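You operate a simulated robot arm through the tools that you are given. There is no shell and no other tool. Be economical: measure what you need, move in short steps, check, and stop when the job is done.

You run a simulated two-armed robot. Do the job below in one go: nothing can be reset, and whatever is moved stays where it is left.

Task
Bring the white link tray to the red kit mat, then fit its red link.
Fine: it goes in the blue trainer's link socket; then power on and tip switch A so that OUT lights; leave the other switches, the dial and the plug; no corner of the tray over the desk's edge.

The check looks at the end state, three seconds after you hand in, the way a careful person would. Anything else that was tipped, shoved, dropped, spilled or broken makes it a failure.

Robot
Two 7-joint arms with two-finger grippers on one trunk, on a base that drives. Base frame: it is fixed to the floor where the robot stands at the start and does not move with it; the origin is under the middle of the robot, x ahead of it, y to its left, z up. Units: mm, rad, N and s.
The left shoulder is at the start at [45, 175, 1203], the right one opposite. With the tool pointing down near the work surface each hand reaches from about 100 to 840 mm from the robot's upright axis, wherever it stands, measured 20 degrees to its own side. Places, roughly: black trainer dial [-2700, -2100, 900]; blue trainer [-2700, -2300, 900]; left trainer switch [-2800, -2200, 900]; link socket [-2700, -2300, 900]; middle trainer switch [-2800, -2200, 900]; orange trainer button [-2800, -2100, 900]; red kit mat [-2800, -2900, 800]; right trainer switch [-2800, -2300, 900]; trainer power plug [-2900, -2500, 800]. Payload 2.94 kg a hand.
Tool frame (each hand has its own): the origin (TCP) lies between the finger pads and is the grasp point; the fingertips stand 30 mm ahead of it; z points along the fingers, y is the line along which they close. Largest opening 138 mm; the body of the gripper starts 109 mm behind the TCP.
Orientation is that of the tool frame in the base frame, as [roll, pitch, yaw] about the fixed x, y, z axes, in that order (R = Rz(yaw) Ry(pitch) Rx(roll)). With the fingers straight down and closing along the base's y, the tool's x points along the base's -x, its y along +y and its z along -z.

Tools
- The arms move only by the tool step_arm. It takes "left_motion", "right_motion" or both (then of equal length, played together; a hand with none holds still); each is a list of rows, each a list of 3 entries, a list of its own where there are three numbers: the shift along the base's x, y, z in units of 20 mm (1.0 is 20 mm), then the turn, a rotation vector about the base's x, y, z in units of 6 degrees (1.0 is 6 degrees), then the closure, from 0 (fully open) to 1 (shut). In form: [[[x, y, z], [wx, wy, wz], grip], ...]. A call has 1 to 8 rows; each row shifts and turns the commanded pose from where the row before left it. A call with a number of a shift or a turn outside -1 to 1 is refused whole. A row lasts 0.2 s, in which the tool goes at most 50 mm and 0.15 rad; a call with a longer step from one row to the next is refused whole, and so is a gripper value outside its range. Where a pose cannot be reached the arm comes as near as it can. A force on the tool above 40 N (or 10 N above the force at the start of the call, whichever is more), or a blocked arm, ends the call early, and 0.2 s more pass. Each finger halts on what it meets, pressing with about 39 N; the grip force reading is that of the motor and also rises with nothing between the fingers. The clock runs only during rows and for 0.2 s after the last one: add rows that do not move to give the fingers time. It gives the time, the measured TCP pose, the force on the tool (base axes), the opening and the grip force at its end, in the units of the frame above (readings bear some noise), with the torque about the TCP (base axes, N m) and any sound that the robot's microphone picked up, and new pictures: "show" is both (left out), scene, wrist or none (wrist: the cameras of the hands that moved).
- Cameras (640 x 400 px; columns grow to the right, rows downward): "scene" is now at [87.9, -28.5, 1659.2]; the picture's right is [-0.48, -0.88, 0.00], its down [-0.80, 0.43, -0.42] and it looks along [0.37, -0.20, -0.91] (base axes); focal length 258 px, centre (320, 200). "left" rides on the left gripper at [71, -19, -146] in its tool frame; the picture's right is [0.26, 0.97, 0.00], its down [-0.85, 0.23, -0.48] and it looks along [-0.46, 0.12, 0.88] (tool axes); focal length 280 px, centre (320, 200). "right" rides on the right gripper at [71, 19, -146] in its tool frame; the picture's right is [-0.26, 0.97, 0.00], its down [-0.85, -0.23, -0.48] and it looks along [-0.46, -0.12, 0.88] (tool axes); focal length 280 px, centre (320, 200). There is no depth. A picture from a camera that has moved, and an enlarged one, comes with that camera's place and axes in the base frame and with its lens.
- lift_body(by): slides the trunk up (or, below 0, down) by that many mm; the arms and the scene camera ride with it, the base frame stays. It gives what a move gives, with no picture.
- roll_base(legs): drives the robot by 1 to 6 legs, each [ahead, turn to the left] in mm and rad, along the robot's own axes; the way and the turn of a leg run together, so that a leg with both is an arc; at most 1500 mm and 3.142 rad a leg. The arms and the cameras ride along, it lands a little off, and it stops where it bumps. It gives what a move gives, and a new picture of the scene camera.
- pan_tilt(pan, tilt): turns the head with the scene camera to pan (to the left, within 2.094 rad either way) and tilt (down, from -0.506 to 1.204), counted from straight ahead of the robot. It gives what a move gives, and a new picture of the scene camera.
- enlarge(camera, box): a new picture of the part [left, top, right, bottom] of that camera's present view, enlarged. It takes no simulated time.
- sign_off(): hands the job in; it is judged then, once.

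Go step by step. Nothing tells you exact positions but the pictures and the camera data: compare them with the known pose of the tool, close in by small moves and look again before you grip or let go. The budget is 120 turns and 260 pictures, counting those below and the enlarged ones. Unless the task says otherwise, let go and move clear before handing in, and close with one line.

The tools are called after "Emit:" as a command line: name --argument value ..., lists and objects as JSON in quotes. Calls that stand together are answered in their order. step_arm: Moves the arms, as the interface text tells. Its arguments: {"type":"object","properties":{"left_motion":{"type":"array"},"right_motion":{"type":"array"},"show":{"type":"string","enum":["both","scene","wrist","none"]}},"required":[]} The other tools are called the same way: lift_body (by) slides the trunk up or down; roll_base (legs) drives the base; pan_tilt (pan, tilt) turns the head that bears the scene camera; enlarge (camera, box) takes an enlarged picture of a part of a camera's view; sign_off () hands the job in.

At the start:

```text
t: 0.0
left_tool_pos: [509.7, 19.3, 1130.3]
left_tcp_rot: [3.141, 0.0, -3.142]
left_force: [0.2, -0.8, 0.4]
left_wrist_torque: [0.03, 0.01, 0.02]
left_grip_width: 137.9
left_finger_force: 0.1
right_tool_pos: [341.3, -265.3, 1167.7]
right_tcp_rot: [-3.141, 0.001, -3.141]
right_force: [-0.3, -0.5, 0.3]
right_wrist_torque: [-0.01, -0.01, 0.0]
right_grip_width: 138.0
right_finger_force: 0.0
trunk travel left (down, up): [-375.0, 359.0]
robot x, y, heading: [-1.7, 0.5, -0.005]
head pan, tilt: [-0.499, 1.136]
```

scene: 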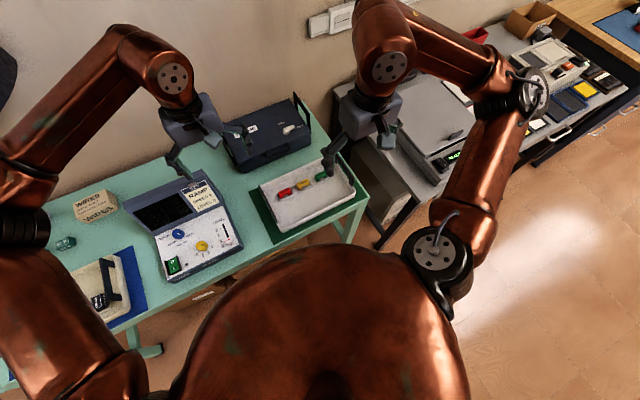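
right: 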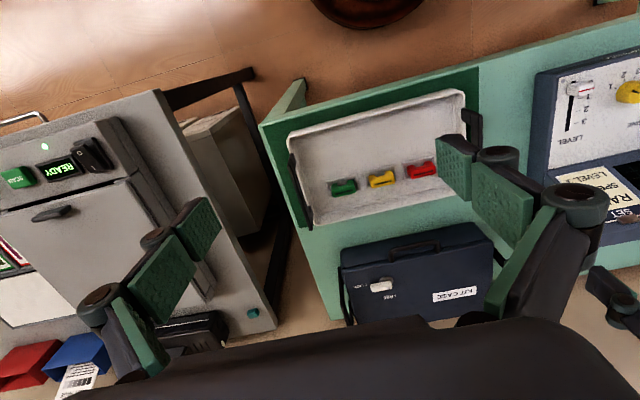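
left: 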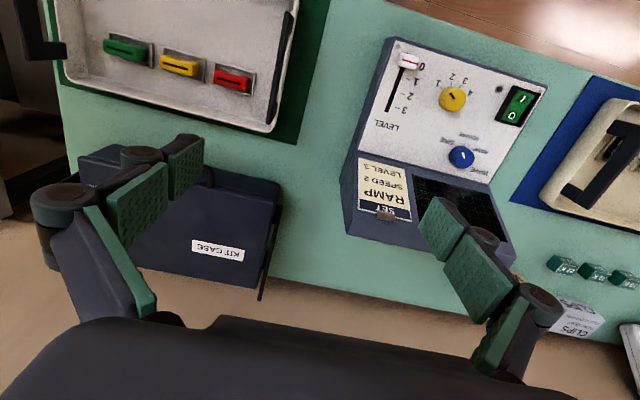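

I see the white tray with red, yellow and green links on the near desk, on a green mat. I'll look closer at its handles and the surroundings.

Emit:
enlarge --camera "right" --box '[260, 60, 500, 240]'

Emit:
enlarge --camera "scene" --box '[220, 80, 380, 260]'

Emit:
enlarge --camera "left" --box '[20, 0, 320, 160]'

```text
2.22 times, centred on (380, 150) of right
camera zoom: at [269.4, -246.5, 1314.2], right [0.26, 0.97, 0.0], down [0.85, -0.23, 0.48], along [0.46, -0.12, -0.88], focal length 623 px, centre (187, 311)
```

zoom: 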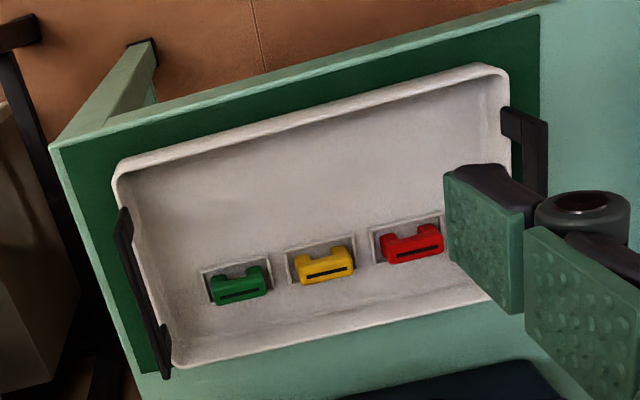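

```text
2.22 times, centred on (300, 170) of scene
camera zoom: at [87.9, -28.5, 1659.2], right [-0.48, -0.88, 0.0], down [-0.8, 0.43, -0.42], along [0.37, -0.2, -0.91], focal length 572 px, centre (364, 267)
```

zoom: 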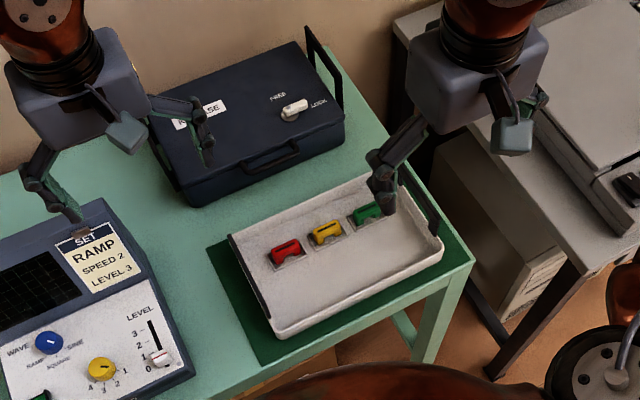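

```text
2.13 times, centred on (170, 80) of left
camera zoom: at [439.6, 0.5, 1275.8], right [-0.26, 0.97, 0.0], down [0.85, 0.23, 0.48], along [0.46, 0.12, -0.88], focal length 598 px, centre (640, 456)
```

zoom: 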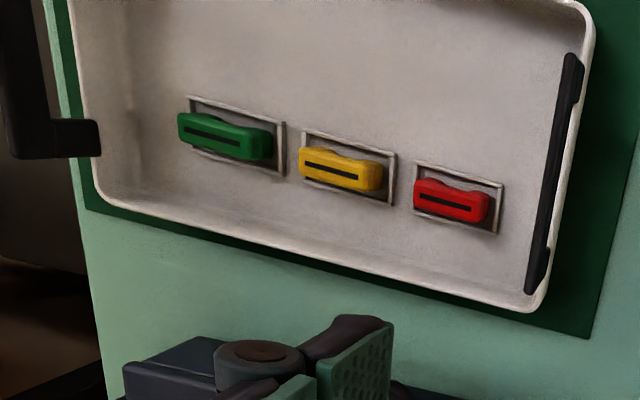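

The tray's black end handles stand up, with bar tops near z≈908. I put the left one around (475,-44) and the right one around (468,-328). I'll move both open hands above them and look again.

Emit:
step_arm --left_motion '[[[-0.22, -0.39, -0.7], [0, 0, 0], 0], [[-0.22, -0.39, -0.7], [0, 0, 0], 0], [[-0.22, -0.39, -0.7], [0, 0, 0], 0], [[-0.22, -0.39, -0.7], [0, 0, 0], 0], [[-0.22, -0.39, -0.7], [0, 0, 0], 0], [[-0.22, -0.39, -0.7], [0, 0, 0], 0], [[-0.22, -0.39, -0.7], [0, 0, 0], 0], [[-0.22, -0.39, -0.7], [0, 0, 0], 0]]' --right_motion '[[[0.8, -0.39, -0.9], [0, 0, 0], 0], [[0.8, -0.39, -0.9], [0, 0, 0], 0], [[0.8, -0.39, -0.9], [0, 0, 0], 0], [[0.8, -0.39, -0.9], [0, 0, 0], 0], [[0.8, -0.39, -0.9], [0, 0, 0], 0], [[0.8, -0.39, -0.9], [0, 0, 0], 0], [[0.8, -0.39, -0.9], [0, 0, 0], 0], [[0.8, -0.39, -0.9], [0, 0, 0], 0]]'

```text
t: 1.8
left_tool_pos: [474.8, -43.9, 1016.7]
left_tcp_rot: [3.138, -0.001, 3.141]
left_force: [0.5, -0.9, -0.4]
left_wrist_torque: [0.0, 0.03, 0.03]
left_grip_width: 138.1
left_finger_force: 0.1
right_tool_pos: [470.1, -329.8, 1024.2]
right_tcp_rot: [3.141, 0.0, 3.142]
right_force: [0.1, -0.2, 0.1]
right_wrist_torque: [0.01, -0.02, -0.03]
right_grip_width: 138.2
right_finger_force: 0.1
trunk travel left (down, up): [-375.0, 359.0]
robot x, y, heading: [2.6, -1.2, 0.001]
head pan, tilt: [-0.499, 1.136]
camera scene: at [88.6, -29.7, 1659.1], right [-0.48, -0.88, 0.0], down [-0.8, 0.43, -0.42], along [0.37, -0.2, -0.91], focal length 258 px, centre (320, 200)
camera right: at [398.9, -310.6, 1170.8], right [0.26, 0.96, 0.0], down [0.85, -0.23, 0.48], along [0.46, -0.12, -0.88], focal length 280 px, centre (320, 200)
camera left: at [405.7, -62.9, 1162.8], right [-0.26, 0.97, 0.0], down [0.85, 0.23, 0.48], along [0.46, 0.13, -0.88], focal length 280 px, centre (320, 200)
```

scene: 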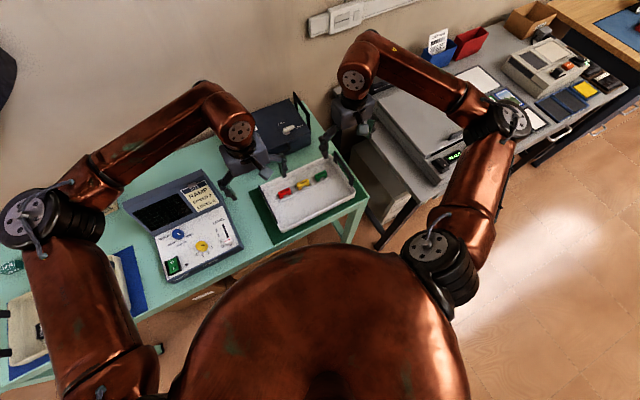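
right: 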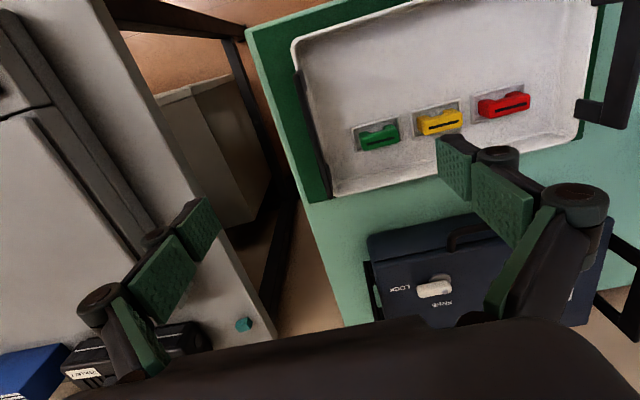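
left: 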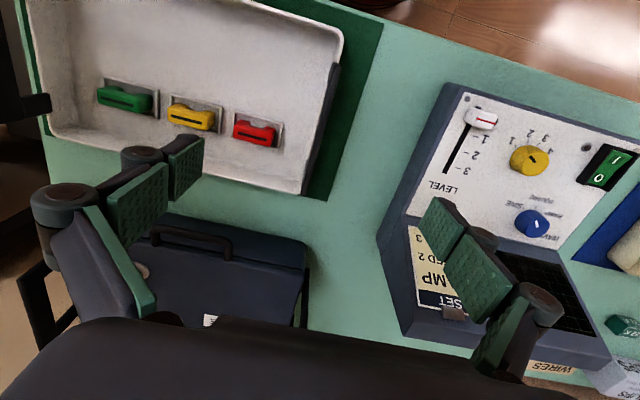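

The left handle's bar checks out from both cameras. I'll enlarge both handles once to see the bar thickness and post depth.

Emit:
enlarge --camera "right" --box '[540, 0, 640, 150]'

Emit:
enlarge --camera "left" --box '[0, 0, 140, 180]'

Emit:
enlarge --camera "right" --box '[240, 20, 400, 220]'

```text
2.67 times, centred on (590, 75) of right
camera zoom: at [398.9, -310.6, 1170.8], right [0.26, 0.96, 0.0], down [0.85, -0.23, 0.48], along [0.46, -0.12, -0.88], focal length 748 px, centre (-400, 533)
```

zoom: 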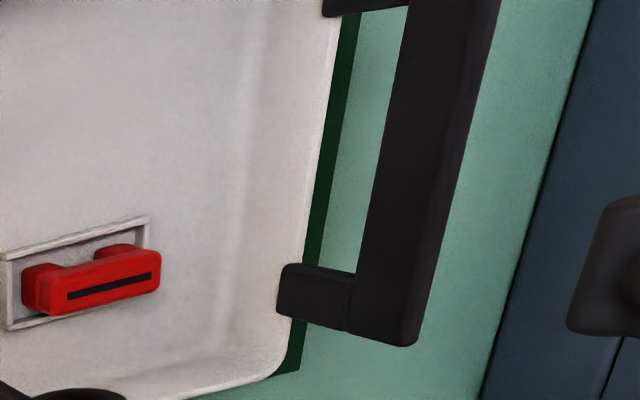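

```text
2.22 times, centred on (70, 90) of left
camera zoom: at [405.7, -62.9, 1162.8], right [-0.26, 0.97, 0.0], down [0.85, 0.23, 0.48], along [0.46, 0.13, -0.88], focal length 623 px, centre (876, 444)
```

zoom: 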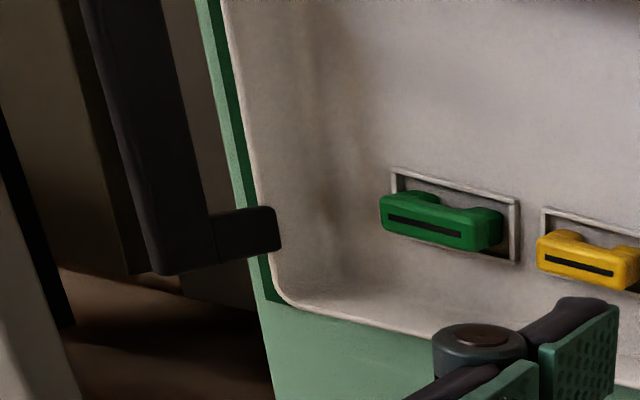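

```text
2.00 times, centred on (320, 120) of right
camera zoom: at [398.9, -310.6, 1170.8], right [0.26, 0.96, 0.0], down [0.85, -0.23, 0.48], along [0.46, -0.12, -0.88], focal length 561 px, centre (320, 360)
```

zoom: 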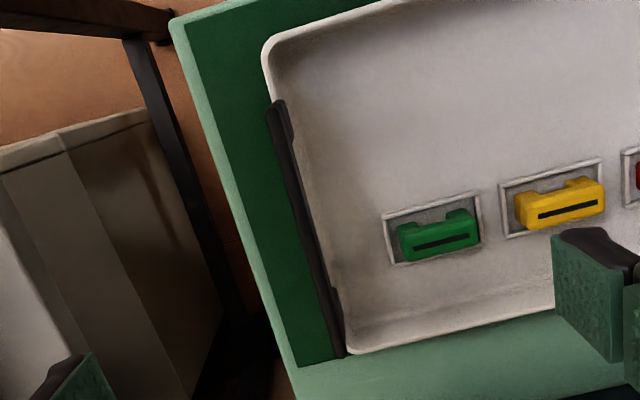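

Each bar is a thin upright plate, about z 882–906, at y≈-42 on the left and y≈-335 on the right, both centred at x≈474. I'll lower both hands around them with the fingers half-closed, then check.

Emit:
step_arm --left_motion '[[[0, 0.1, -0.85], [0, 0, 0], 0.4], [[0, 0, -0.85], [0, 0, 0], 0.4], [[0, 0, -0.85], [0, 0, 0], 0.4], [[0, 0, -0.85], [0, 0, 0], 0.4], [[0, 0, -0.85], [0, 0, 0], 0.4], [[0, 0, -0.85], [0, 0, 0], 0.4], [[0, 0, -0.85], [0, 0, 0], 0.4]]' --right_motion '[[[0.2, -0.25, -0.9], [0, 0, 0], 0.4], [[0, 0, -0.9], [0, 0, 0], 0.4], [[0, 0, -0.9], [0, 0, 0], 0.4], [[0, 0, -0.9], [0, 0, 0], 0.4], [[0, 0, -0.9], [0, 0, 0], 0.4], [[0, 0, -0.9], [0, 0, 0], 0.4], [[0, 0, -0.9], [0, 0, 0], 0.4]]'

```text
t: 3.4
left_tool_pos: [474.8, -42.4, 897.7]
left_tcp_rot: [3.141, -0.002, 3.142]
left_force: [0.1, 0.6, -0.5]
left_wrist_torque: [0.01, 0.0, -0.01]
left_grip_width: 82.4
left_finger_force: 0.1
right_tool_pos: [472.7, -334.1, 896.8]
right_tcp_rot: [3.14, 0.0, -3.141]
right_force: [0.0, -0.1, -0.2]
right_wrist_torque: [-0.02, 0.01, 0.01]
right_grip_width: 82.9
right_finger_force: 0.0
trunk travel left (down, up): [-375.0, 359.0]
robot x, y, heading: [2.2, 1.4, 0.001]
head pan, tilt: [-0.499, 1.136]
camera scene: at [88.3, -28.7, 1659.2], right [-0.48, -0.88, 0.0], down [-0.8, 0.43, -0.42], along [0.37, -0.2, -0.91], focal length 258 px, centre (320, 200)
camera right: at [401.1, -314.9, 1043.5], right [0.26, 0.97, 0.0], down [0.85, -0.23, 0.48], along [0.46, -0.12, -0.88], focal length 280 px, centre (320, 200)
camera left: at [404.8, -60.2, 1043.9], right [-0.26, 0.97, 0.0], down [0.85, 0.23, 0.47], along [0.46, 0.12, -0.88], focal length 280 px, centre (320, 200)
```

scene: 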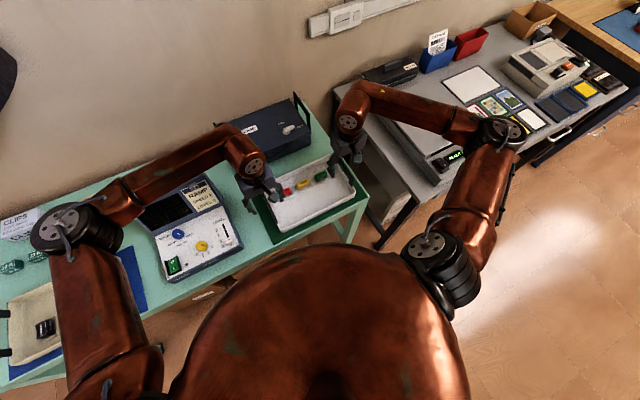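
right: 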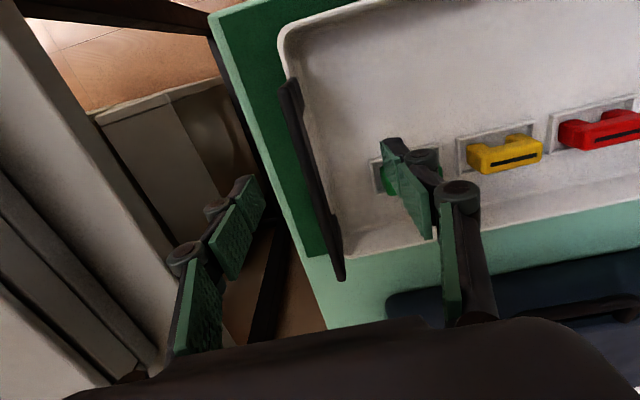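
left: 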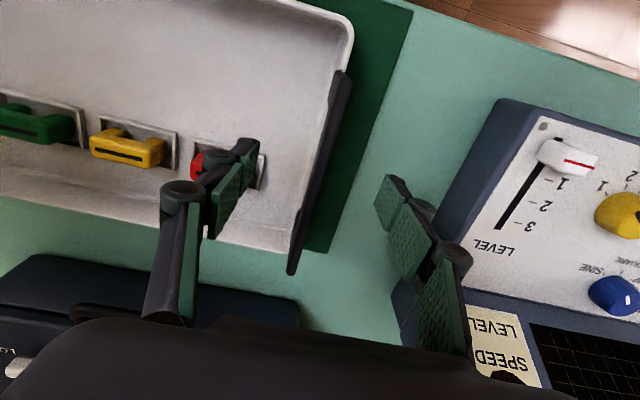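

Both bars sit right between the finger pads, at about pixel (320,191) in each view. Closing both hands now.

Emit:
step_arm --left_motion '[[[0, 0, 0], [0, 0, 0], 1], [[0, 0, 0], [0, 0, 0], 1], [[0, 0, 0], [0, 0, 0], 1], [[0, 0, 0], [0, 0, 0], 1], [[0, 0, 0], [0, 0, 0], 1], [[0, 0, 0], [0, 0, 0], 1]]' --right_motion '[[[0, 0, 0], [0, 0, 0], 1], [[0, 0, 0], [0, 0, 0], 1], [[0, 0, 0], [0, 0, 0], 1], [[0, 0, 0], [0, 0, 0], 1], [[0, 0, 0], [0, 0, 0], 1], [[0, 0, 0], [0, 0, 0], 1]]' --show "wrist"

```text
t: 4.8
left_tool_pos: [476.4, -41.2, 898.8]
left_tcp_rot: [-3.141, 0.002, -3.141]
left_force: [0.4, -3.2, 0.3]
left_wrist_torque: [-0.08, 0.0, 0.03]
left_grip_width: 6.7
left_finger_force: 34.5
right_tool_pos: [472.7, -335.4, 897.1]
right_tcp_rot: [3.141, 0.0, -3.141]
right_force: [-0.9, -1.8, 0.8]
right_wrist_torque: [-0.05, -0.06, -0.09]
right_grip_width: 6.3
right_finger_force: 34.7
trunk travel left (down, up): [-375.0, 359.0]
robot x, y, heading: [2.6, 1.4, -0.002]
head pan, tilt: [-0.499, 1.136]
camera right: at [401.0, -315.5, 1043.8], right [0.26, 0.96, 0.0], down [0.85, -0.23, 0.48], along [0.46, -0.12, -0.88], focal length 280 px, centre (320, 200)
camera left: at [404.7, -60.7, 1044.5], right [-0.26, 0.97, 0.0], down [0.85, 0.23, 0.48], along [0.46, 0.12, -0.88], focal length 280 px, centre (320, 200)
```

right: 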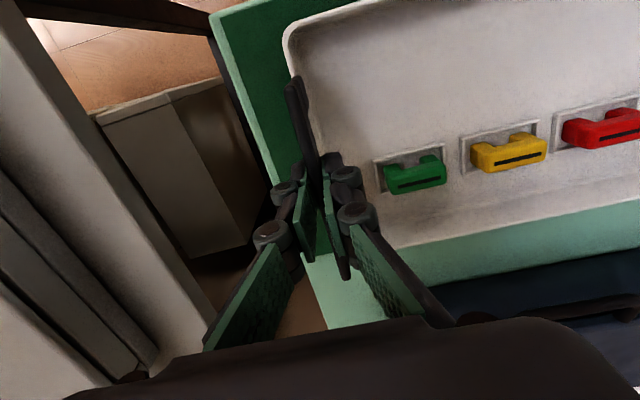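
left: 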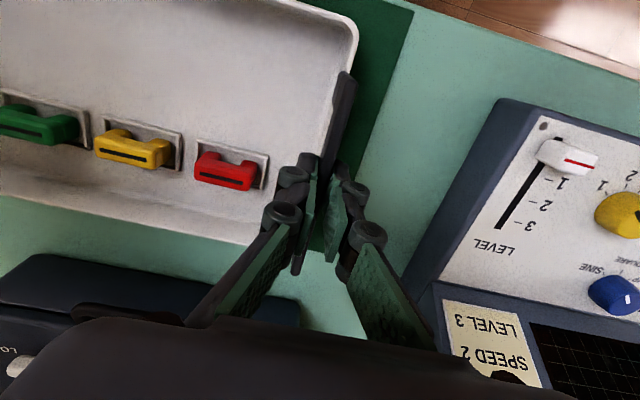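

Both handles are gripped (width about 6.5 mm). I'll lift with the trunk so the tray stays level.

Emit:
lift_body --by 30

Emit:
lift_body --by 110

Emit:
pan_tilt --pan -0.4 --tilt 0.9

```text
t: 5.5
left_tool_pos: [475.7, -41.9, 928.2]
left_tcp_rot: [3.139, -0.003, 3.14]
left_force: [1.4, 1.7, -2.6]
left_wrist_torque: [0.06, 0.12, 0.1]
left_grip_width: 6.7
left_finger_force: 34.7
right_tool_pos: [473.7, -334.2, 926.6]
right_tcp_rot: [-3.141, -0.002, 3.141]
right_force: [0.3, -2.9, -3.1]
right_wrist_torque: [-0.09, -0.05, 0.12]
right_grip_width: 6.2
right_finger_force: 34.1
trunk travel left (down, up): [-405.0, 329.0]
robot x, y, heading: [-2.0, -0.0, -0.0]
head pan, tilt: [-0.499, 1.136]
```

```text
t: 7.0
left_tool_pos: [473.8, -39.6, 1038.4]
left_tcp_rot: [3.141, -0.003, 3.141]
left_force: [1.1, 6.3, -2.0]
left_wrist_torque: [0.14, -0.18, 0.09]
left_grip_width: 6.3
left_finger_force: 34.2
right_tool_pos: [474.2, -333.2, 1037.0]
right_tcp_rot: [3.141, -0.003, -3.141]
right_force: [-0.9, -6.3, -2.5]
right_wrist_torque: [-0.2, 0.24, 0.11]
right_grip_width: 6.4
right_finger_force: 34.4
trunk travel left (down, up): [-515.0, 219.0]
robot x, y, heading: [-1.1, -0.3, 0.003]
head pan, tilt: [-0.499, 1.136]
```

```text
t: 7.7
left_tool_pos: [475.2, -41.1, 1038.5]
left_tcp_rot: [3.14, 0.0, 3.141]
left_force: [0.9, 8.5, -2.9]
left_wrist_torque: [0.22, -0.08, 0.13]
left_grip_width: 6.5
left_finger_force: 35.0
right_tool_pos: [473.7, -332.9, 1036.9]
right_tcp_rot: [-3.14, 0.001, -3.141]
right_force: [-0.9, -7.9, -2.1]
right_wrist_torque: [-0.21, 0.14, 0.11]
right_grip_width: 6.2
right_finger_force: 34.4
trunk travel left (down, up): [-515.0, 219.0]
robot x, y, heading: [0.3, -1.3, 0.006]
head pan, tilt: [-0.4, 0.901]
camera scene: at [62.2, -29.4, 1815.2], right [-0.39, -0.92, 0.0], down [-0.72, 0.31, -0.62], along [0.57, -0.24, -0.78], focal length 258 px, centre (320, 200)
```

scene: 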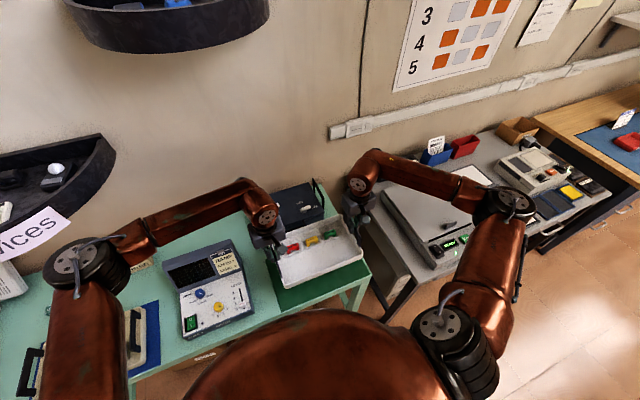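

The tray is up and level. I'll back away from the desk and look around for the way to the other station.

Emit:
roll_base --legs '[[-500, 0]]'

Emit:
pan_tilt --pan -2.0 --tilt 0.3

Emit:
pan_tilt --pan 2.0 --tilt 0.3

```text
t: 10.7
left_tool_pos: [-28.9, -39.9, 1040.2]
left_tcp_rot: [3.14, 0.001, -3.14]
left_force: [0.6, 12.1, -2.4]
left_wrist_torque: [0.33, -0.02, 0.07]
left_grip_width: 6.5
left_finger_force: 34.1
right_tool_pos: [-30.4, -334.0, 1037.9]
right_tcp_rot: [-3.141, 0.001, -3.141]
right_force: [-1.2, -11.9, -1.6]
right_wrist_torque: [-0.34, 0.05, 0.09]
right_grip_width: 6.3
right_finger_force: 34.6
trunk travel left (down, up): [-515.0, 219.0]
robot x, y, heading: [-502.5, 2.0, -0.002]
head pan, tilt: [-0.4, 0.901]
camera scene: at [-441.0, -29.8, 1815.3], right [-0.39, -0.92, 0.0], down [-0.72, 0.3, -0.62], along [0.57, -0.24, -0.78], focal length 258 px, centre (320, 200)
```

scene: 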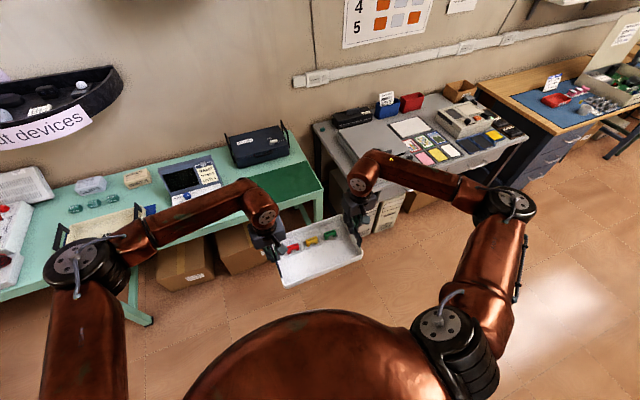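

```text
t: 12.3
left_tool_pos: [-27.4, -40.8, 1039.0]
left_tcp_rot: [3.141, 0.0, -3.139]
left_force: [0.3, -0.2, -3.4]
left_wrist_torque: [0.01, -0.03, 0.04]
left_grip_width: 6.6
left_finger_force: 34.8
right_tool_pos: [-29.5, -333.9, 1037.9]
right_tcp_rot: [3.141, 0.002, 3.142]
right_force: [-0.5, 0.6, -1.8]
right_wrist_torque: [0.02, 0.12, 0.09]
right_grip_width: 6.2
right_finger_force: 34.6
trunk travel left (down, up): [-515.0, 219.0]
robot x, y, heading: [-501.2, 0.2, 0.004]
head pan, tilt: [-2.0, 0.3]
camera scene: at [-548.5, -85.0, 1867.5], right [-0.91, 0.42, 0.0], down [0.12, 0.27, -0.96], along [-0.4, -0.87, -0.3], focal length 258 px, centre (320, 200)
```

scene: 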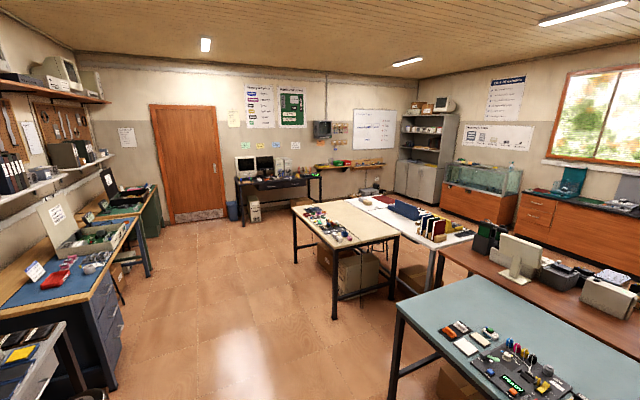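

```text
t: 15.6
left_tool_pos: [-27.2, -41.1, 1038.4]
left_tcp_rot: [3.14, 0.001, 3.14]
left_force: [0.4, 0.8, -2.5]
left_wrist_torque: [0.01, 0.04, 0.06]
left_grip_width: 6.5
left_finger_force: 34.7
right_tool_pos: [-29.6, -332.1, 1037.3]
right_tcp_rot: [-3.141, -0.001, 3.14]
right_force: [-0.7, -0.8, -2.7]
right_wrist_torque: [-0.01, 0.0, 0.12]
right_grip_width: 6.4
right_finger_force: 35.0
trunk travel left (down, up): [-515.0, 219.0]
robot x, y, heading: [-505.9, -0.5, 0.001]
head pan, tilt: [2.0, 0.3]
camera scene: at [-548.7, 84.8, 1867.6], right [0.91, 0.42, 0.0], down [0.12, -0.27, -0.96], along [-0.4, 0.87, -0.3], focal length 258 px, centre (320, 200)
```

scene: 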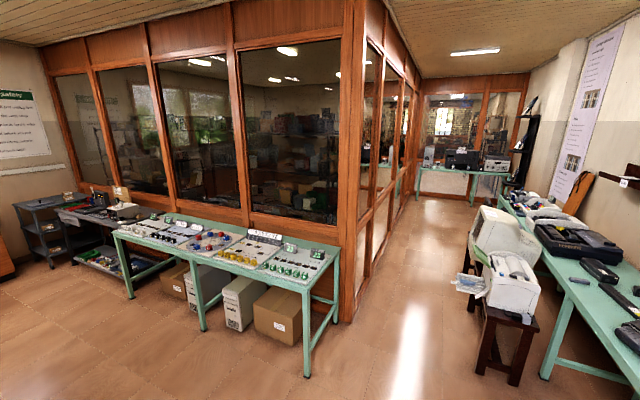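

The trainer stands on the white island table, and the switch layout suggests its operator side is the far side (facing +x, at x≈-3300). I'll turn and drive along the open floor to see a route.

Emit:
roll_base --legs '[[0, -1.571], [1500, 0]]'

Emit:
pan_tilt --pan -1.2 --tilt 0.35

Emit:
pan_tilt --pan -0.2 --tilt 0.3

```text
t: 26.9
left_tool_pos: [-580.5, -1977.2, 1039.2]
left_tcp_rot: [3.14, -0.002, 1.552]
left_force: [1.1, -0.3, -2.7]
left_wrist_torque: [0.03, -0.07, 0.05]
left_grip_width: 6.6
left_finger_force: 34.7
right_tool_pos: [-872.4, -1971.2, 1037.7]
right_tcp_rot: [3.141, 0.001, 1.551]
right_force: [-2.5, 0.8, -2.6]
right_wrist_torque: [0.06, 0.05, 0.08]
right_grip_width: 6.2
right_finger_force: 34.4
trunk travel left (down, up): [-515.0, 219.0]
robot x, y, heading: [-531.1, -1508.7, -1.59]
head pan, tilt: [2.0, 0.3]
camera scene: at [-445.4, -1459.9, 1867.6], right [0.4, -0.92, 0.0], down [-0.27, -0.12, -0.96], along [0.88, 0.38, -0.3], focal length 258 px, centre (320, 200)
```

scene: 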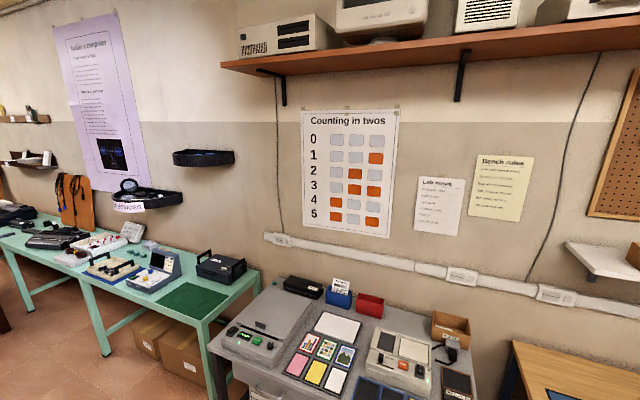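

```text
t: 29.7
left_tool_pos: [-579.9, -1979.4, 1038.1]
left_tcp_rot: [3.14, 0.0, 1.552]
left_force: [-1.8, -0.4, -3.3]
left_wrist_torque: [-0.07, 0.03, 0.07]
left_grip_width: 6.4
left_finger_force: 34.2
right_tool_pos: [-872.1, -1970.2, 1036.7]
right_tcp_rot: [-3.14, -0.002, 1.551]
right_force: [1.1, -0.1, -2.0]
right_wrist_torque: [0.12, -0.03, 0.09]
right_grip_width: 6.4
right_finger_force: 34.7
trunk travel left (down, up): [-515.0, 219.0]
robot x, y, heading: [-530.1, -1506.1, -1.588]
head pan, tilt: [-1.201, 0.351]
camera scene: at [-618.5, -1528.9, 1862.8], right [-0.34, 0.94, 0.0], down [0.32, 0.12, -0.94], along [-0.88, -0.32, -0.34], focal length 258 px, centre (320, 200)
```

scene: 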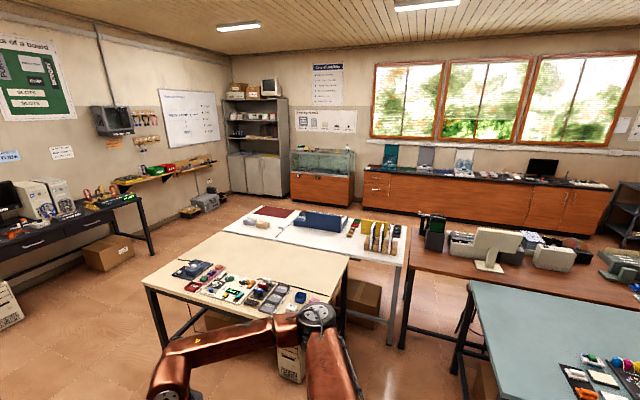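

```text
t: 30.9
left_tool_pos: [-580.4, -1978.4, 1039.5]
left_tcp_rot: [3.14, 0.0, 1.552]
left_force: [0.0, -0.2, -2.0]
left_wrist_torque: [0.07, 0.04, 0.06]
left_grip_width: 6.3
left_finger_force: 34.3
right_tool_pos: [-872.6, -1970.7, 1037.6]
right_tcp_rot: [3.141, 0.0, 1.55]
right_force: [0.3, 1.4, -2.6]
right_wrist_torque: [0.02, 0.01, 0.12]
right_grip_width: 6.1
right_finger_force: 34.7
trunk travel left (down, up): [-515.0, 219.0]
robot x, y, heading: [-530.4, -1502.3, -1.593]
head pan, tilt: [-0.201, 0.3]
camera scene: at [-551.6, -1587.9, 1867.5], right [-0.98, 0.22, 0.0], down [0.07, 0.29, -0.96], along [-0.21, -0.93, -0.3], focal length 258 px, centre (320, 200)
```

scene: 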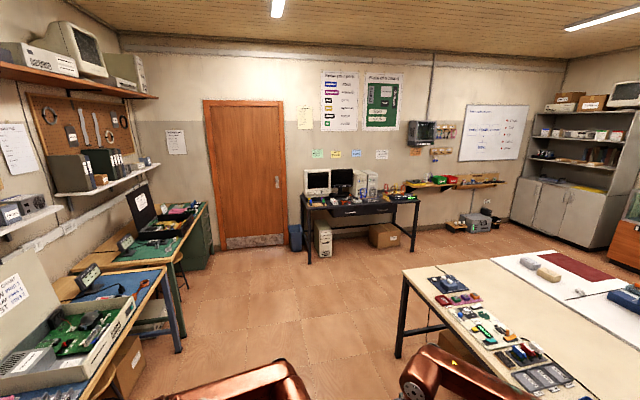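

The red mat lies at the far-left end of the white table, near (-2885,-2900). I'll go round the -y end of the island, along y≈-3850, and come back facing +x on the window side.

Emit:
roll_base --legs '[[1500, 0], [830, 0], [0, -1.55], [1200, 0]]'

```text
t: 51.9
left_tool_pos: [-2279.4, -3835.0, 1038.4]
left_tcp_rot: [3.14, -0.001, 0.011]
left_force: [0.5, 0.7, -1.9]
left_wrist_torque: [0.03, -0.08, 0.07]
left_grip_width: 6.8
left_finger_force: 34.9
right_tool_pos: [-2279.8, -3542.6, 1036.2]
right_tcp_rot: [3.141, -0.002, 0.012]
right_force: [1.5, -0.8, -2.5]
right_wrist_torque: [0.0, -0.06, 0.1]
right_grip_width: 6.2
right_finger_force: 34.3
trunk travel left (down, up): [-515.0, 219.0]
robot x, y, heading: [-1805.4, -3870.0, -3.128]
head pan, tilt: [-0.201, 0.3]
camera scene: at [-1889.9, -3850.8, 1867.5], right [0.19, 0.98, 0.0], down [0.29, -0.06, -0.95], along [-0.94, 0.18, -0.3], focal length 258 px, centre (320, 200)
```

scene: 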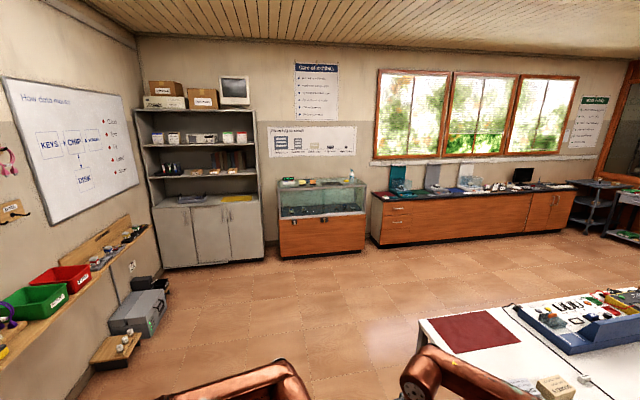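

The route is clear. The mat spans roughly x -2945..-2720 and y -3030..-2620. I'll drive on round to the window side and turn to face +x.

Emit:
roll_base --legs '[[1000, 0], [1000, 0], [0, -1.584], [1240, 0], [0, -1.571]]'

Emit:
pan_tilt --pan -0.1 --tilt 0.7

```text
t: 75.4
left_tool_pos: [-3330.6, -2672.2, 1038.3]
left_tcp_rot: [3.139, 0.0, -3.109]
left_force: [-0.6, -1.2, -2.6]
left_wrist_torque: [-0.03, -0.08, 0.05]
left_grip_width: 6.5
left_finger_force: 34.8
right_tool_pos: [-3322.4, -2965.1, 1038.3]
right_tcp_rot: [-3.141, 0.0, -3.108]
right_force: [-0.2, 1.3, -3.2]
right_wrist_torque: [0.03, 0.15, 0.07]
right_grip_width: 6.4
right_finger_force: 34.8
trunk travel left (down, up): [-515.0, 219.0]
robot x, y, heading: [-3803.3, -2646.8, 0.039]
head pan, tilt: [-0.201, 0.3]
camera scene: at [-3721.9, -2663.5, 1867.5], right [-0.17, -0.99, 0.0], down [-0.29, 0.05, -0.96], along [0.94, -0.16, -0.3], focal length 258 px, centre (320, 200)
```

scene: 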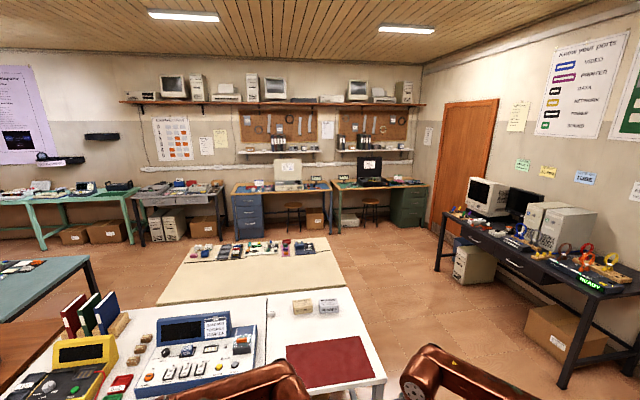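

```text
t: 76.3
left_tool_pos: [-3329.6, -2672.3, 1038.2]
left_tcp_rot: [3.14, -0.002, -3.108]
left_force: [1.2, -0.5, -2.7]
left_wrist_torque: [0.0, 0.07, 0.05]
left_grip_width: 6.5
left_finger_force: 34.8
right_tool_pos: [-3322.2, -2965.8, 1038.2]
right_tcp_rot: [3.141, -0.002, -3.106]
right_force: [-0.8, 1.2, -2.5]
right_wrist_torque: [0.05, -0.01, 0.14]
right_grip_width: 6.5
right_finger_force: 34.8
trunk travel left (down, up): [-515.0, 219.0]
robot x, y, heading: [-3805.0, -2646.9, 0.036]
head pan, tilt: [-0.099, 0.7]
camera scene: at [-3729.0, -2653.3, 1831.5], right [-0.07, -1.0, 0.0], down [-0.64, 0.04, -0.77], along [0.76, -0.05, -0.64], focal length 258 px, centre (320, 200)
```

scene: 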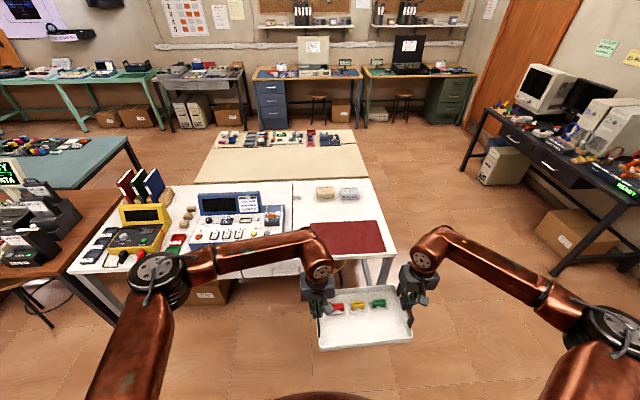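

The mat centre is about (-2812,-2851). I'll straighten my heading, drive up to the table and finish with the arms.

Emit:
roll_base --legs '[[0, -0.037], [430, 0]]'

Emit:
pan_tilt --pan -0.3 --tilt 1.0

```text
t: 79.3
left_tool_pos: [-2899.1, -2684.4, 1038.9]
left_tcp_rot: [3.141, -0.001, -3.136]
left_force: [0.7, -1.0, -2.6]
left_wrist_torque: [-0.01, 0.06, 0.06]
left_grip_width: 6.6
left_finger_force: 34.9
right_tool_pos: [-2899.4, -2978.3, 1036.9]
right_tcp_rot: [3.141, -0.002, -3.137]
right_force: [-0.9, 0.8, -2.8]
right_wrist_torque: [0.0, 0.01, 0.16]
right_grip_width: 6.4
right_finger_force: 34.8
trunk travel left (down, up): [-515.0, 219.0]
robot x, y, heading: [-3372.9, -2646.9, 0.003]
head pan, tilt: [-0.099, 0.7]
camera scene: at [-3296.2, -2655.1, 1831.4], right [-0.09, -1.0, 0.0], down [-0.64, 0.06, -0.76], along [0.76, -0.07, -0.65], focal length 258 px, centre (320, 200)
```

scene: 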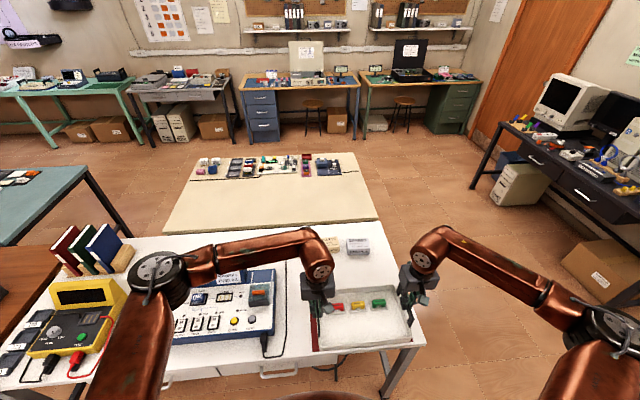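

```text
t: 80.1
left_tool_pos: [-2899.9, -2686.0, 1039.5]
left_tcp_rot: [3.14, -0.001, -3.137]
left_force: [-0.1, -0.9, -2.1]
left_wrist_torque: [0.01, 0.15, 0.04]
left_grip_width: 6.3
left_finger_force: 34.8
right_tool_pos: [-2899.9, -2978.2, 1036.5]
right_tcp_rot: [-3.141, -0.001, -3.136]
right_force: [-0.1, 0.2, -2.3]
right_wrist_torque: [0.0, -0.02, 0.16]
right_grip_width: 6.5
right_finger_force: 35.0
trunk travel left (down, up): [-515.0, 219.0]
robot x, y, heading: [-3376.5, -2645.8, 0.004]
head pan, tilt: [-0.3, 1.0]
camera scene: at [-3315.5, -2667.5, 1808.1], right [-0.29, -0.96, 0.0], down [-0.81, 0.24, -0.54], along [0.52, -0.16, -0.84], focal length 258 px, centre (320, 200)
```

scene: 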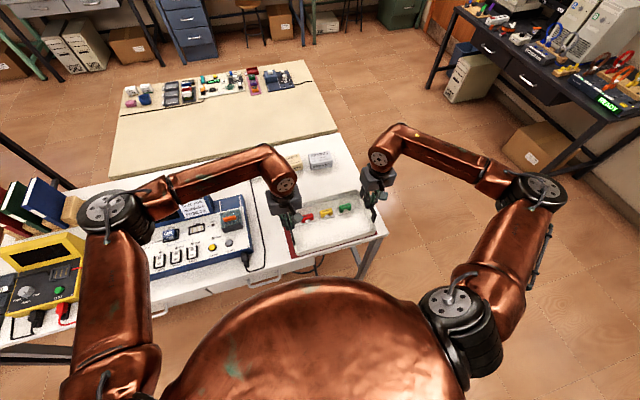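

The tray is just short of the mat. I'll move both hands 86 mm forward and 19 mm to the right together, then check with the wrist cameras.

Emit:
step_arm --left_motion '[[[0.54, -0.12, 0], [0, 0, 0], 1], [[0.54, -0.12, 0], [0, 0, 0], 1], [[0.54, -0.12, 0], [0, 0, 0], 1], [[0.54, -0.12, 0], [0, 0, 0], 1], [[0.54, -0.12, 0], [0, 0, 0], 1], [[0.54, -0.12, 0], [0, 0, 0], 1], [[0.54, -0.12, 0], [0, 0, 0], 1], [[0.54, -0.12, 0], [0, 0, 0], 1]]' --right_motion '[[[0.54, -0.12, 0], [0, 0, 0], 1], [[0.54, -0.12, 0], [0, 0, 0], 1], [[0.54, -0.12, 0], [0, 0, 0], 1], [[0.54, -0.12, 0], [0, 0, 0], 1], [[0.54, -0.12, 0], [0, 0, 0], 1], [[0.54, -0.12, 0], [0, 0, 0], 1], [[0.54, -0.12, 0], [0, 0, 0], 1], [[0.54, -0.12, 0], [0, 0, 0], 1]]'

```text
t: 81.9
left_tool_pos: [-2812.1, -2704.1, 1036.0]
left_tcp_rot: [3.141, -0.001, -3.137]
left_force: [-0.5, 5.0, -2.7]
left_wrist_torque: [0.15, -0.03, -0.18]
left_grip_width: 6.3
left_finger_force: 34.4
right_tool_pos: [-2814.7, -2997.1, 1036.6]
right_tcp_rot: [-3.139, -0.001, -3.137]
right_force: [1.6, -5.3, -2.6]
right_wrist_torque: [-0.14, 0.13, -0.17]
right_grip_width: 6.6
right_finger_force: 34.8
trunk travel left (down, up): [-515.0, 219.0]
robot x, y, heading: [-3373.7, -2645.4, 0.005]
head pan, tilt: [-0.3, 1.0]
camera scene: at [-3314.1, -2667.9, 1808.0], right [-0.29, -0.96, 0.0], down [-0.81, 0.25, -0.54], along [0.52, -0.16, -0.84], focal length 258 px, centre (320, 200)
camera right: at [-2886.1, -2978.5, 1183.3], right [0.26, 0.97, 0.0], down [0.85, -0.23, 0.47], along [0.46, -0.12, -0.88], focal length 280 px, centre (320, 200)
camera left: at [-2882.6, -2724.4, 1182.8], right [-0.27, 0.96, 0.0], down [0.85, 0.23, 0.47], along [0.46, 0.13, -0.88], focal length 280 px, centre (320, 200)
```

scene: 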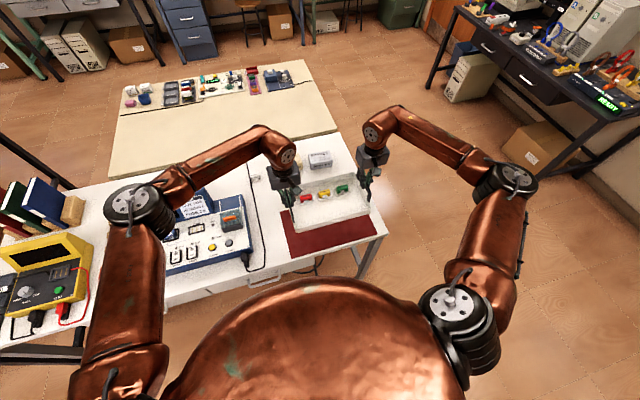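
right: 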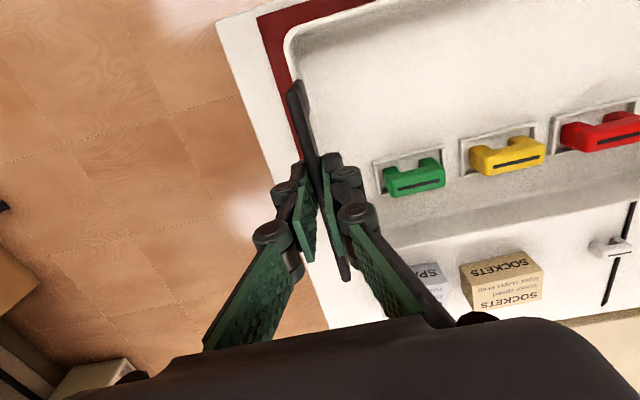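
left: 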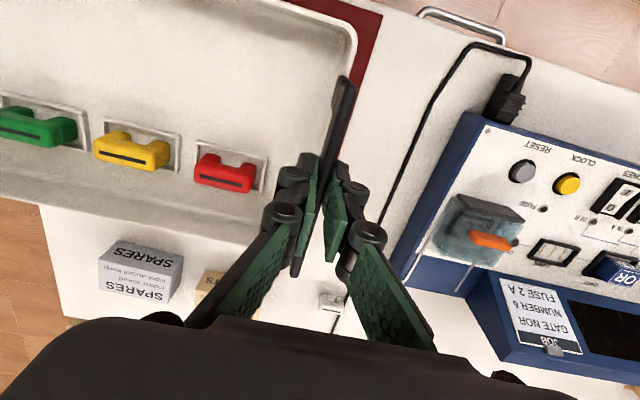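

The tray is centred on the mat in y; x needs about 10 mm back. I'll lower most of the way with the trunk, then feel for contact using the arms.

Emit:
lift_body --by -100

Emit:
step_arm --left_motion '[[[-0.25, 0, 0], [0, 0, 0], 1], [[-0.2, 0, 0], [0, 0, 0], 1], [[0, 0, -0.3], [0, 0, 0], 1], [[0, 0, -0.3], [0, 0, 0], 1], [[0, 0, -0.3], [0, 0, 0], 1]]' --right_motion '[[[-0.25, 0, 0], [0, 0, 0], 1], [[-0.2, 0, 0], [0, 0, 0], 1], [[0, 0, -0.3], [0, 0, 0], 1], [[0, 0, -0.3], [0, 0, 0], 1], [[0, 0, -0.3], [0, 0, 0], 1]]'

```text
t: 83.3
left_tool_pos: [-2812.5, -2705.7, 938.5]
left_tcp_rot: [3.139, 0.001, -3.137]
left_force: [0.1, 2.6, -2.1]
left_wrist_torque: [0.07, -0.05, 0.02]
left_grip_width: 6.6
left_finger_force: 34.9
right_tool_pos: [-2812.8, -2997.8, 938.8]
right_tcp_rot: [3.14, 0.0, -3.136]
right_force: [-0.7, -2.7, -2.6]
right_wrist_torque: [-0.08, 0.11, 0.08]
right_grip_width: 6.4
right_finger_force: 34.5
trunk travel left (down, up): [-415.0, 319.0]
robot x, y, heading: [-3374.9, -2648.3, 0.001]
head pan, tilt: [-0.3, 1.0]
```

```text
t: 84.5
left_tool_pos: [-2820.3, -2704.8, 921.5]
left_tcp_rot: [3.139, -0.002, -3.136]
left_force: [1.6, 2.2, -2.0]
left_wrist_torque: [0.05, -0.09, 0.15]
left_grip_width: 6.6
left_finger_force: 34.9
right_tool_pos: [-2823.1, -2999.0, 919.4]
right_tcp_rot: [-3.141, -0.001, -3.137]
right_force: [-0.8, -2.6, -2.2]
right_wrist_torque: [-0.06, 0.19, 0.15]
right_grip_width: 6.1
right_finger_force: 34.4
trunk travel left (down, up): [-415.0, 319.0]
robot x, y, heading: [-3375.4, -2648.8, 0.006]
head pan, tilt: [-0.3, 1.0]
camera scene: at [-3288.6, -2667.7, 1708.1], right [-0.29, -0.96, 0.0], down [-0.81, 0.25, -0.54], along [0.52, -0.16, -0.84], focal length 258 px, centre (320, 200)
camera right: at [-2893.7, -2979.2, 1065.6], right [0.26, 0.97, 0.0], down [0.85, -0.23, 0.47], along [0.46, -0.12, -0.88], focal length 280 px, centre (320, 200)
camera left: at [-2892.3, -2724.8, 1067.1], right [-0.27, 0.96, 0.0], down [0.85, 0.23, 0.48], along [0.46, 0.13, -0.88], focal length 280 px, centre (320, 200)
```

scene: 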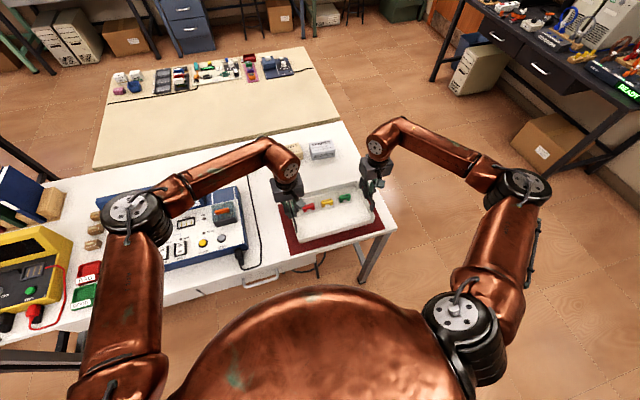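
right: 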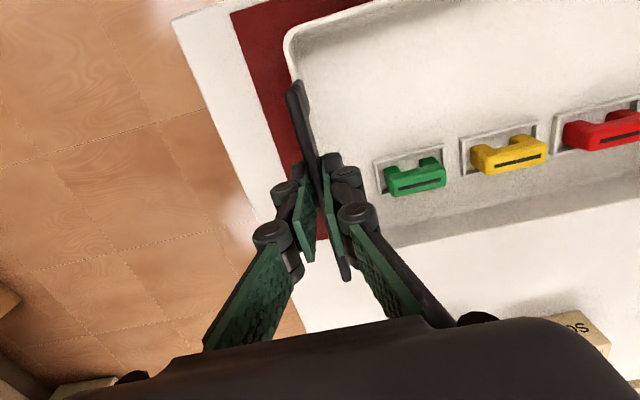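
left: 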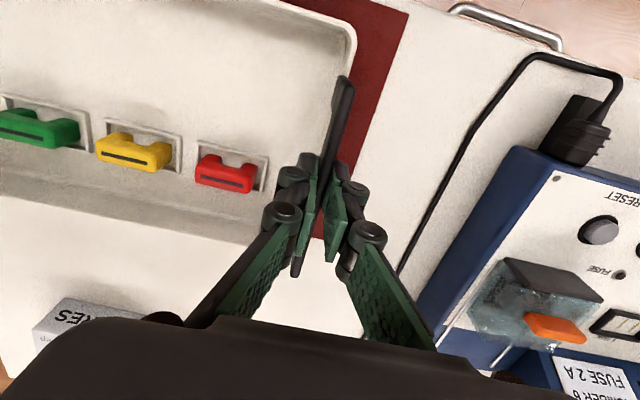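

The tray is well centred over the mat. I'll lower it gently on.

Emit:
step_arm --left_motion '[[[0, 0, -0.25], [0, 0, 0], 1], [[0, 0, -0.25], [0, 0, 0], 1], [[0, 0, -0.2], [0, 0, 0], 1], [[0, 0, -0.2], [0, 0, 0], 1]]' --right_motion '[[[0, 0, -0.25], [0, 0, 0], 1], [[0, 0, -0.25], [0, 0, 0], 1], [[0, 0, -0.2], [0, 0, 0], 1], [[0, 0, -0.2], [0, 0, 0], 1]]' --show "none"

Emit:
step_arm --left_motion '[[[0, 0, -0.15], [0, 0, 0], 1], [[0, 0, 0], [0, 0, 0], 1]]' --right_motion '[[[0, 0, -0.1], [0, 0, 0], 1], [[0, 0, 0], [0, 0, 0], 1]]' --show "wrist"

```text
t: 85.5
left_tool_pos: [-2822.7, -2705.4, 903.2]
left_tcp_rot: [-3.141, -0.003, -3.136]
left_force: [0.5, -1.3, -1.2]
left_wrist_torque: [-0.02, 0.08, 0.18]
left_grip_width: 6.5
left_finger_force: 34.3
right_tool_pos: [-2822.5, -2998.3, 902.1]
right_tcp_rot: [3.14, -0.001, -3.134]
right_force: [-1.4, 1.3, -3.3]
right_wrist_torque: [0.04, 0.02, 0.22]
right_grip_width: 6.3
right_finger_force: 35.1
trunk travel left (down, up): [-415.0, 319.0]
robot x, y, heading: [-3374.8, -2644.3, 0.007]
head pan, tilt: [-0.3, 1.0]
```

```text
t: 86.1
left_tool_pos: [-2823.1, -2706.1, 900.8]
left_tcp_rot: [3.139, -0.001, -3.135]
left_force: [0.8, -0.6, -3.0]
left_wrist_torque: [-0.03, 0.1, 0.1]
left_grip_width: 6.2
left_finger_force: 34.8
right_tool_pos: [-2822.7, -2997.7, 899.0]
right_tcp_rot: [-3.14, -0.001, -3.136]
right_force: [-0.6, 1.0, -1.9]
right_wrist_torque: [0.03, -0.03, 0.14]
right_grip_width: 6.2
right_finger_force: 34.7
trunk travel left (down, up): [-415.0, 319.0]
robot x, y, heading: [-3372.0, -2644.3, 0.007]
head pan, tilt: [-0.3, 1.0]
camera right: at [-2893.6, -2979.1, 1045.9], right [0.26, 0.97, 0.0], down [0.85, -0.23, 0.47], along [0.46, -0.12, -0.88], focal length 280 px, centre (320, 200)
camera left: at [-2892.2, -2724.7, 1045.5], right [-0.27, 0.96, 0.0], down [0.85, 0.23, 0.48], along [0.46, 0.13, -0.88], focal length 280 px, centre (320, 200)
```

right: 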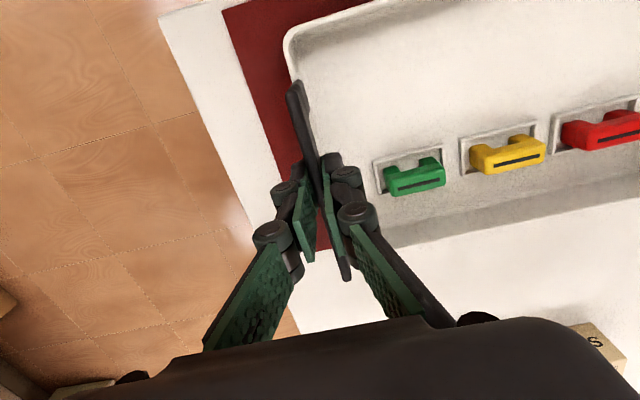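
left: 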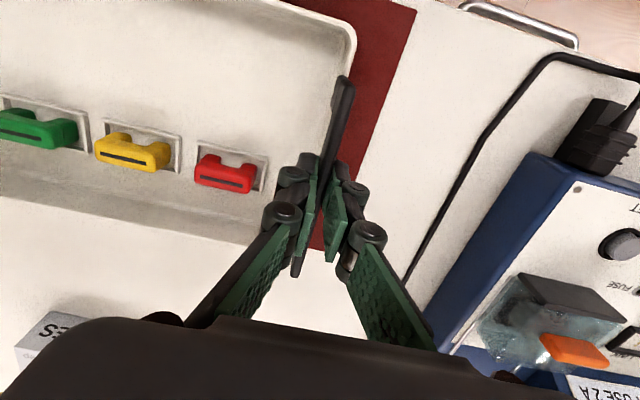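

Still hanging (weight about 2.5 N a hand). I'll go on down in 2–3 mm steps.

Emit:
step_arm --left_motion '[[[0, 0, -0.12], [0, 0, 0], 1], [[0, 0, -0.12], [0, 0, 0], 1]]' --right_motion '[[[0, 0, -0.1], [0, 0, 0], 1], [[0, 0, -0.1], [0, 0, 0], 1]]' --show "none"

Emit:
step_arm --left_motion '[[[0, 0, -0.1], [0, 0, 0], 1], [[0, 0, -0.1], [0, 0, 0], 1]]' --right_motion '[[[0, 0, -0.1], [0, 0, 0], 1], [[0, 0, -0.1], [0, 0, 0], 1]]' --show "none"

```text
t: 86.7
left_tool_pos: [-2822.0, -2705.3, 898.8]
left_tcp_rot: [-3.138, 0.002, -3.137]
left_force: [-0.2, 2.1, 25.3]
left_wrist_torque: [0.03, -0.13, 0.05]
left_grip_width: 6.5
left_finger_force: 35.0
right_tool_pos: [-2823.1, -2998.3, 896.6]
right_tcp_rot: [-3.139, 0.005, -3.138]
right_force: [3.7, -4.4, 6.8]
right_wrist_torque: [-0.14, 0.59, 0.17]
right_grip_width: 6.2
right_finger_force: 34.4
trunk travel left (down, up): [-415.0, 319.0]
robot x, y, heading: [-3377.5, -2643.9, 0.008]
head pan, tilt: [-0.3, 1.0]
```

```text
t: 87.3
left_tool_pos: [-2822.8, -2704.4, 894.7]
left_tcp_rot: [-3.14, 0.004, -3.136]
left_force: [7.4, -3.2, 28.3]
left_wrist_torque: [-0.08, -0.26, 0.03]
left_grip_width: 6.4
left_finger_force: 34.4
right_tool_pos: [-2823.3, -2998.1, 895.0]
right_tcp_rot: [3.141, 0.006, -3.138]
right_force: [4.2, -8.5, 28.7]
right_wrist_torque: [-0.24, -0.17, 0.07]
right_grip_width: 6.8
right_finger_force: 34.8
trunk travel left (down, up): [-415.0, 319.0]
robot x, y, heading: [-3375.7, -2648.2, 0.003]
head pan, tilt: [-0.3, 1.0]
```

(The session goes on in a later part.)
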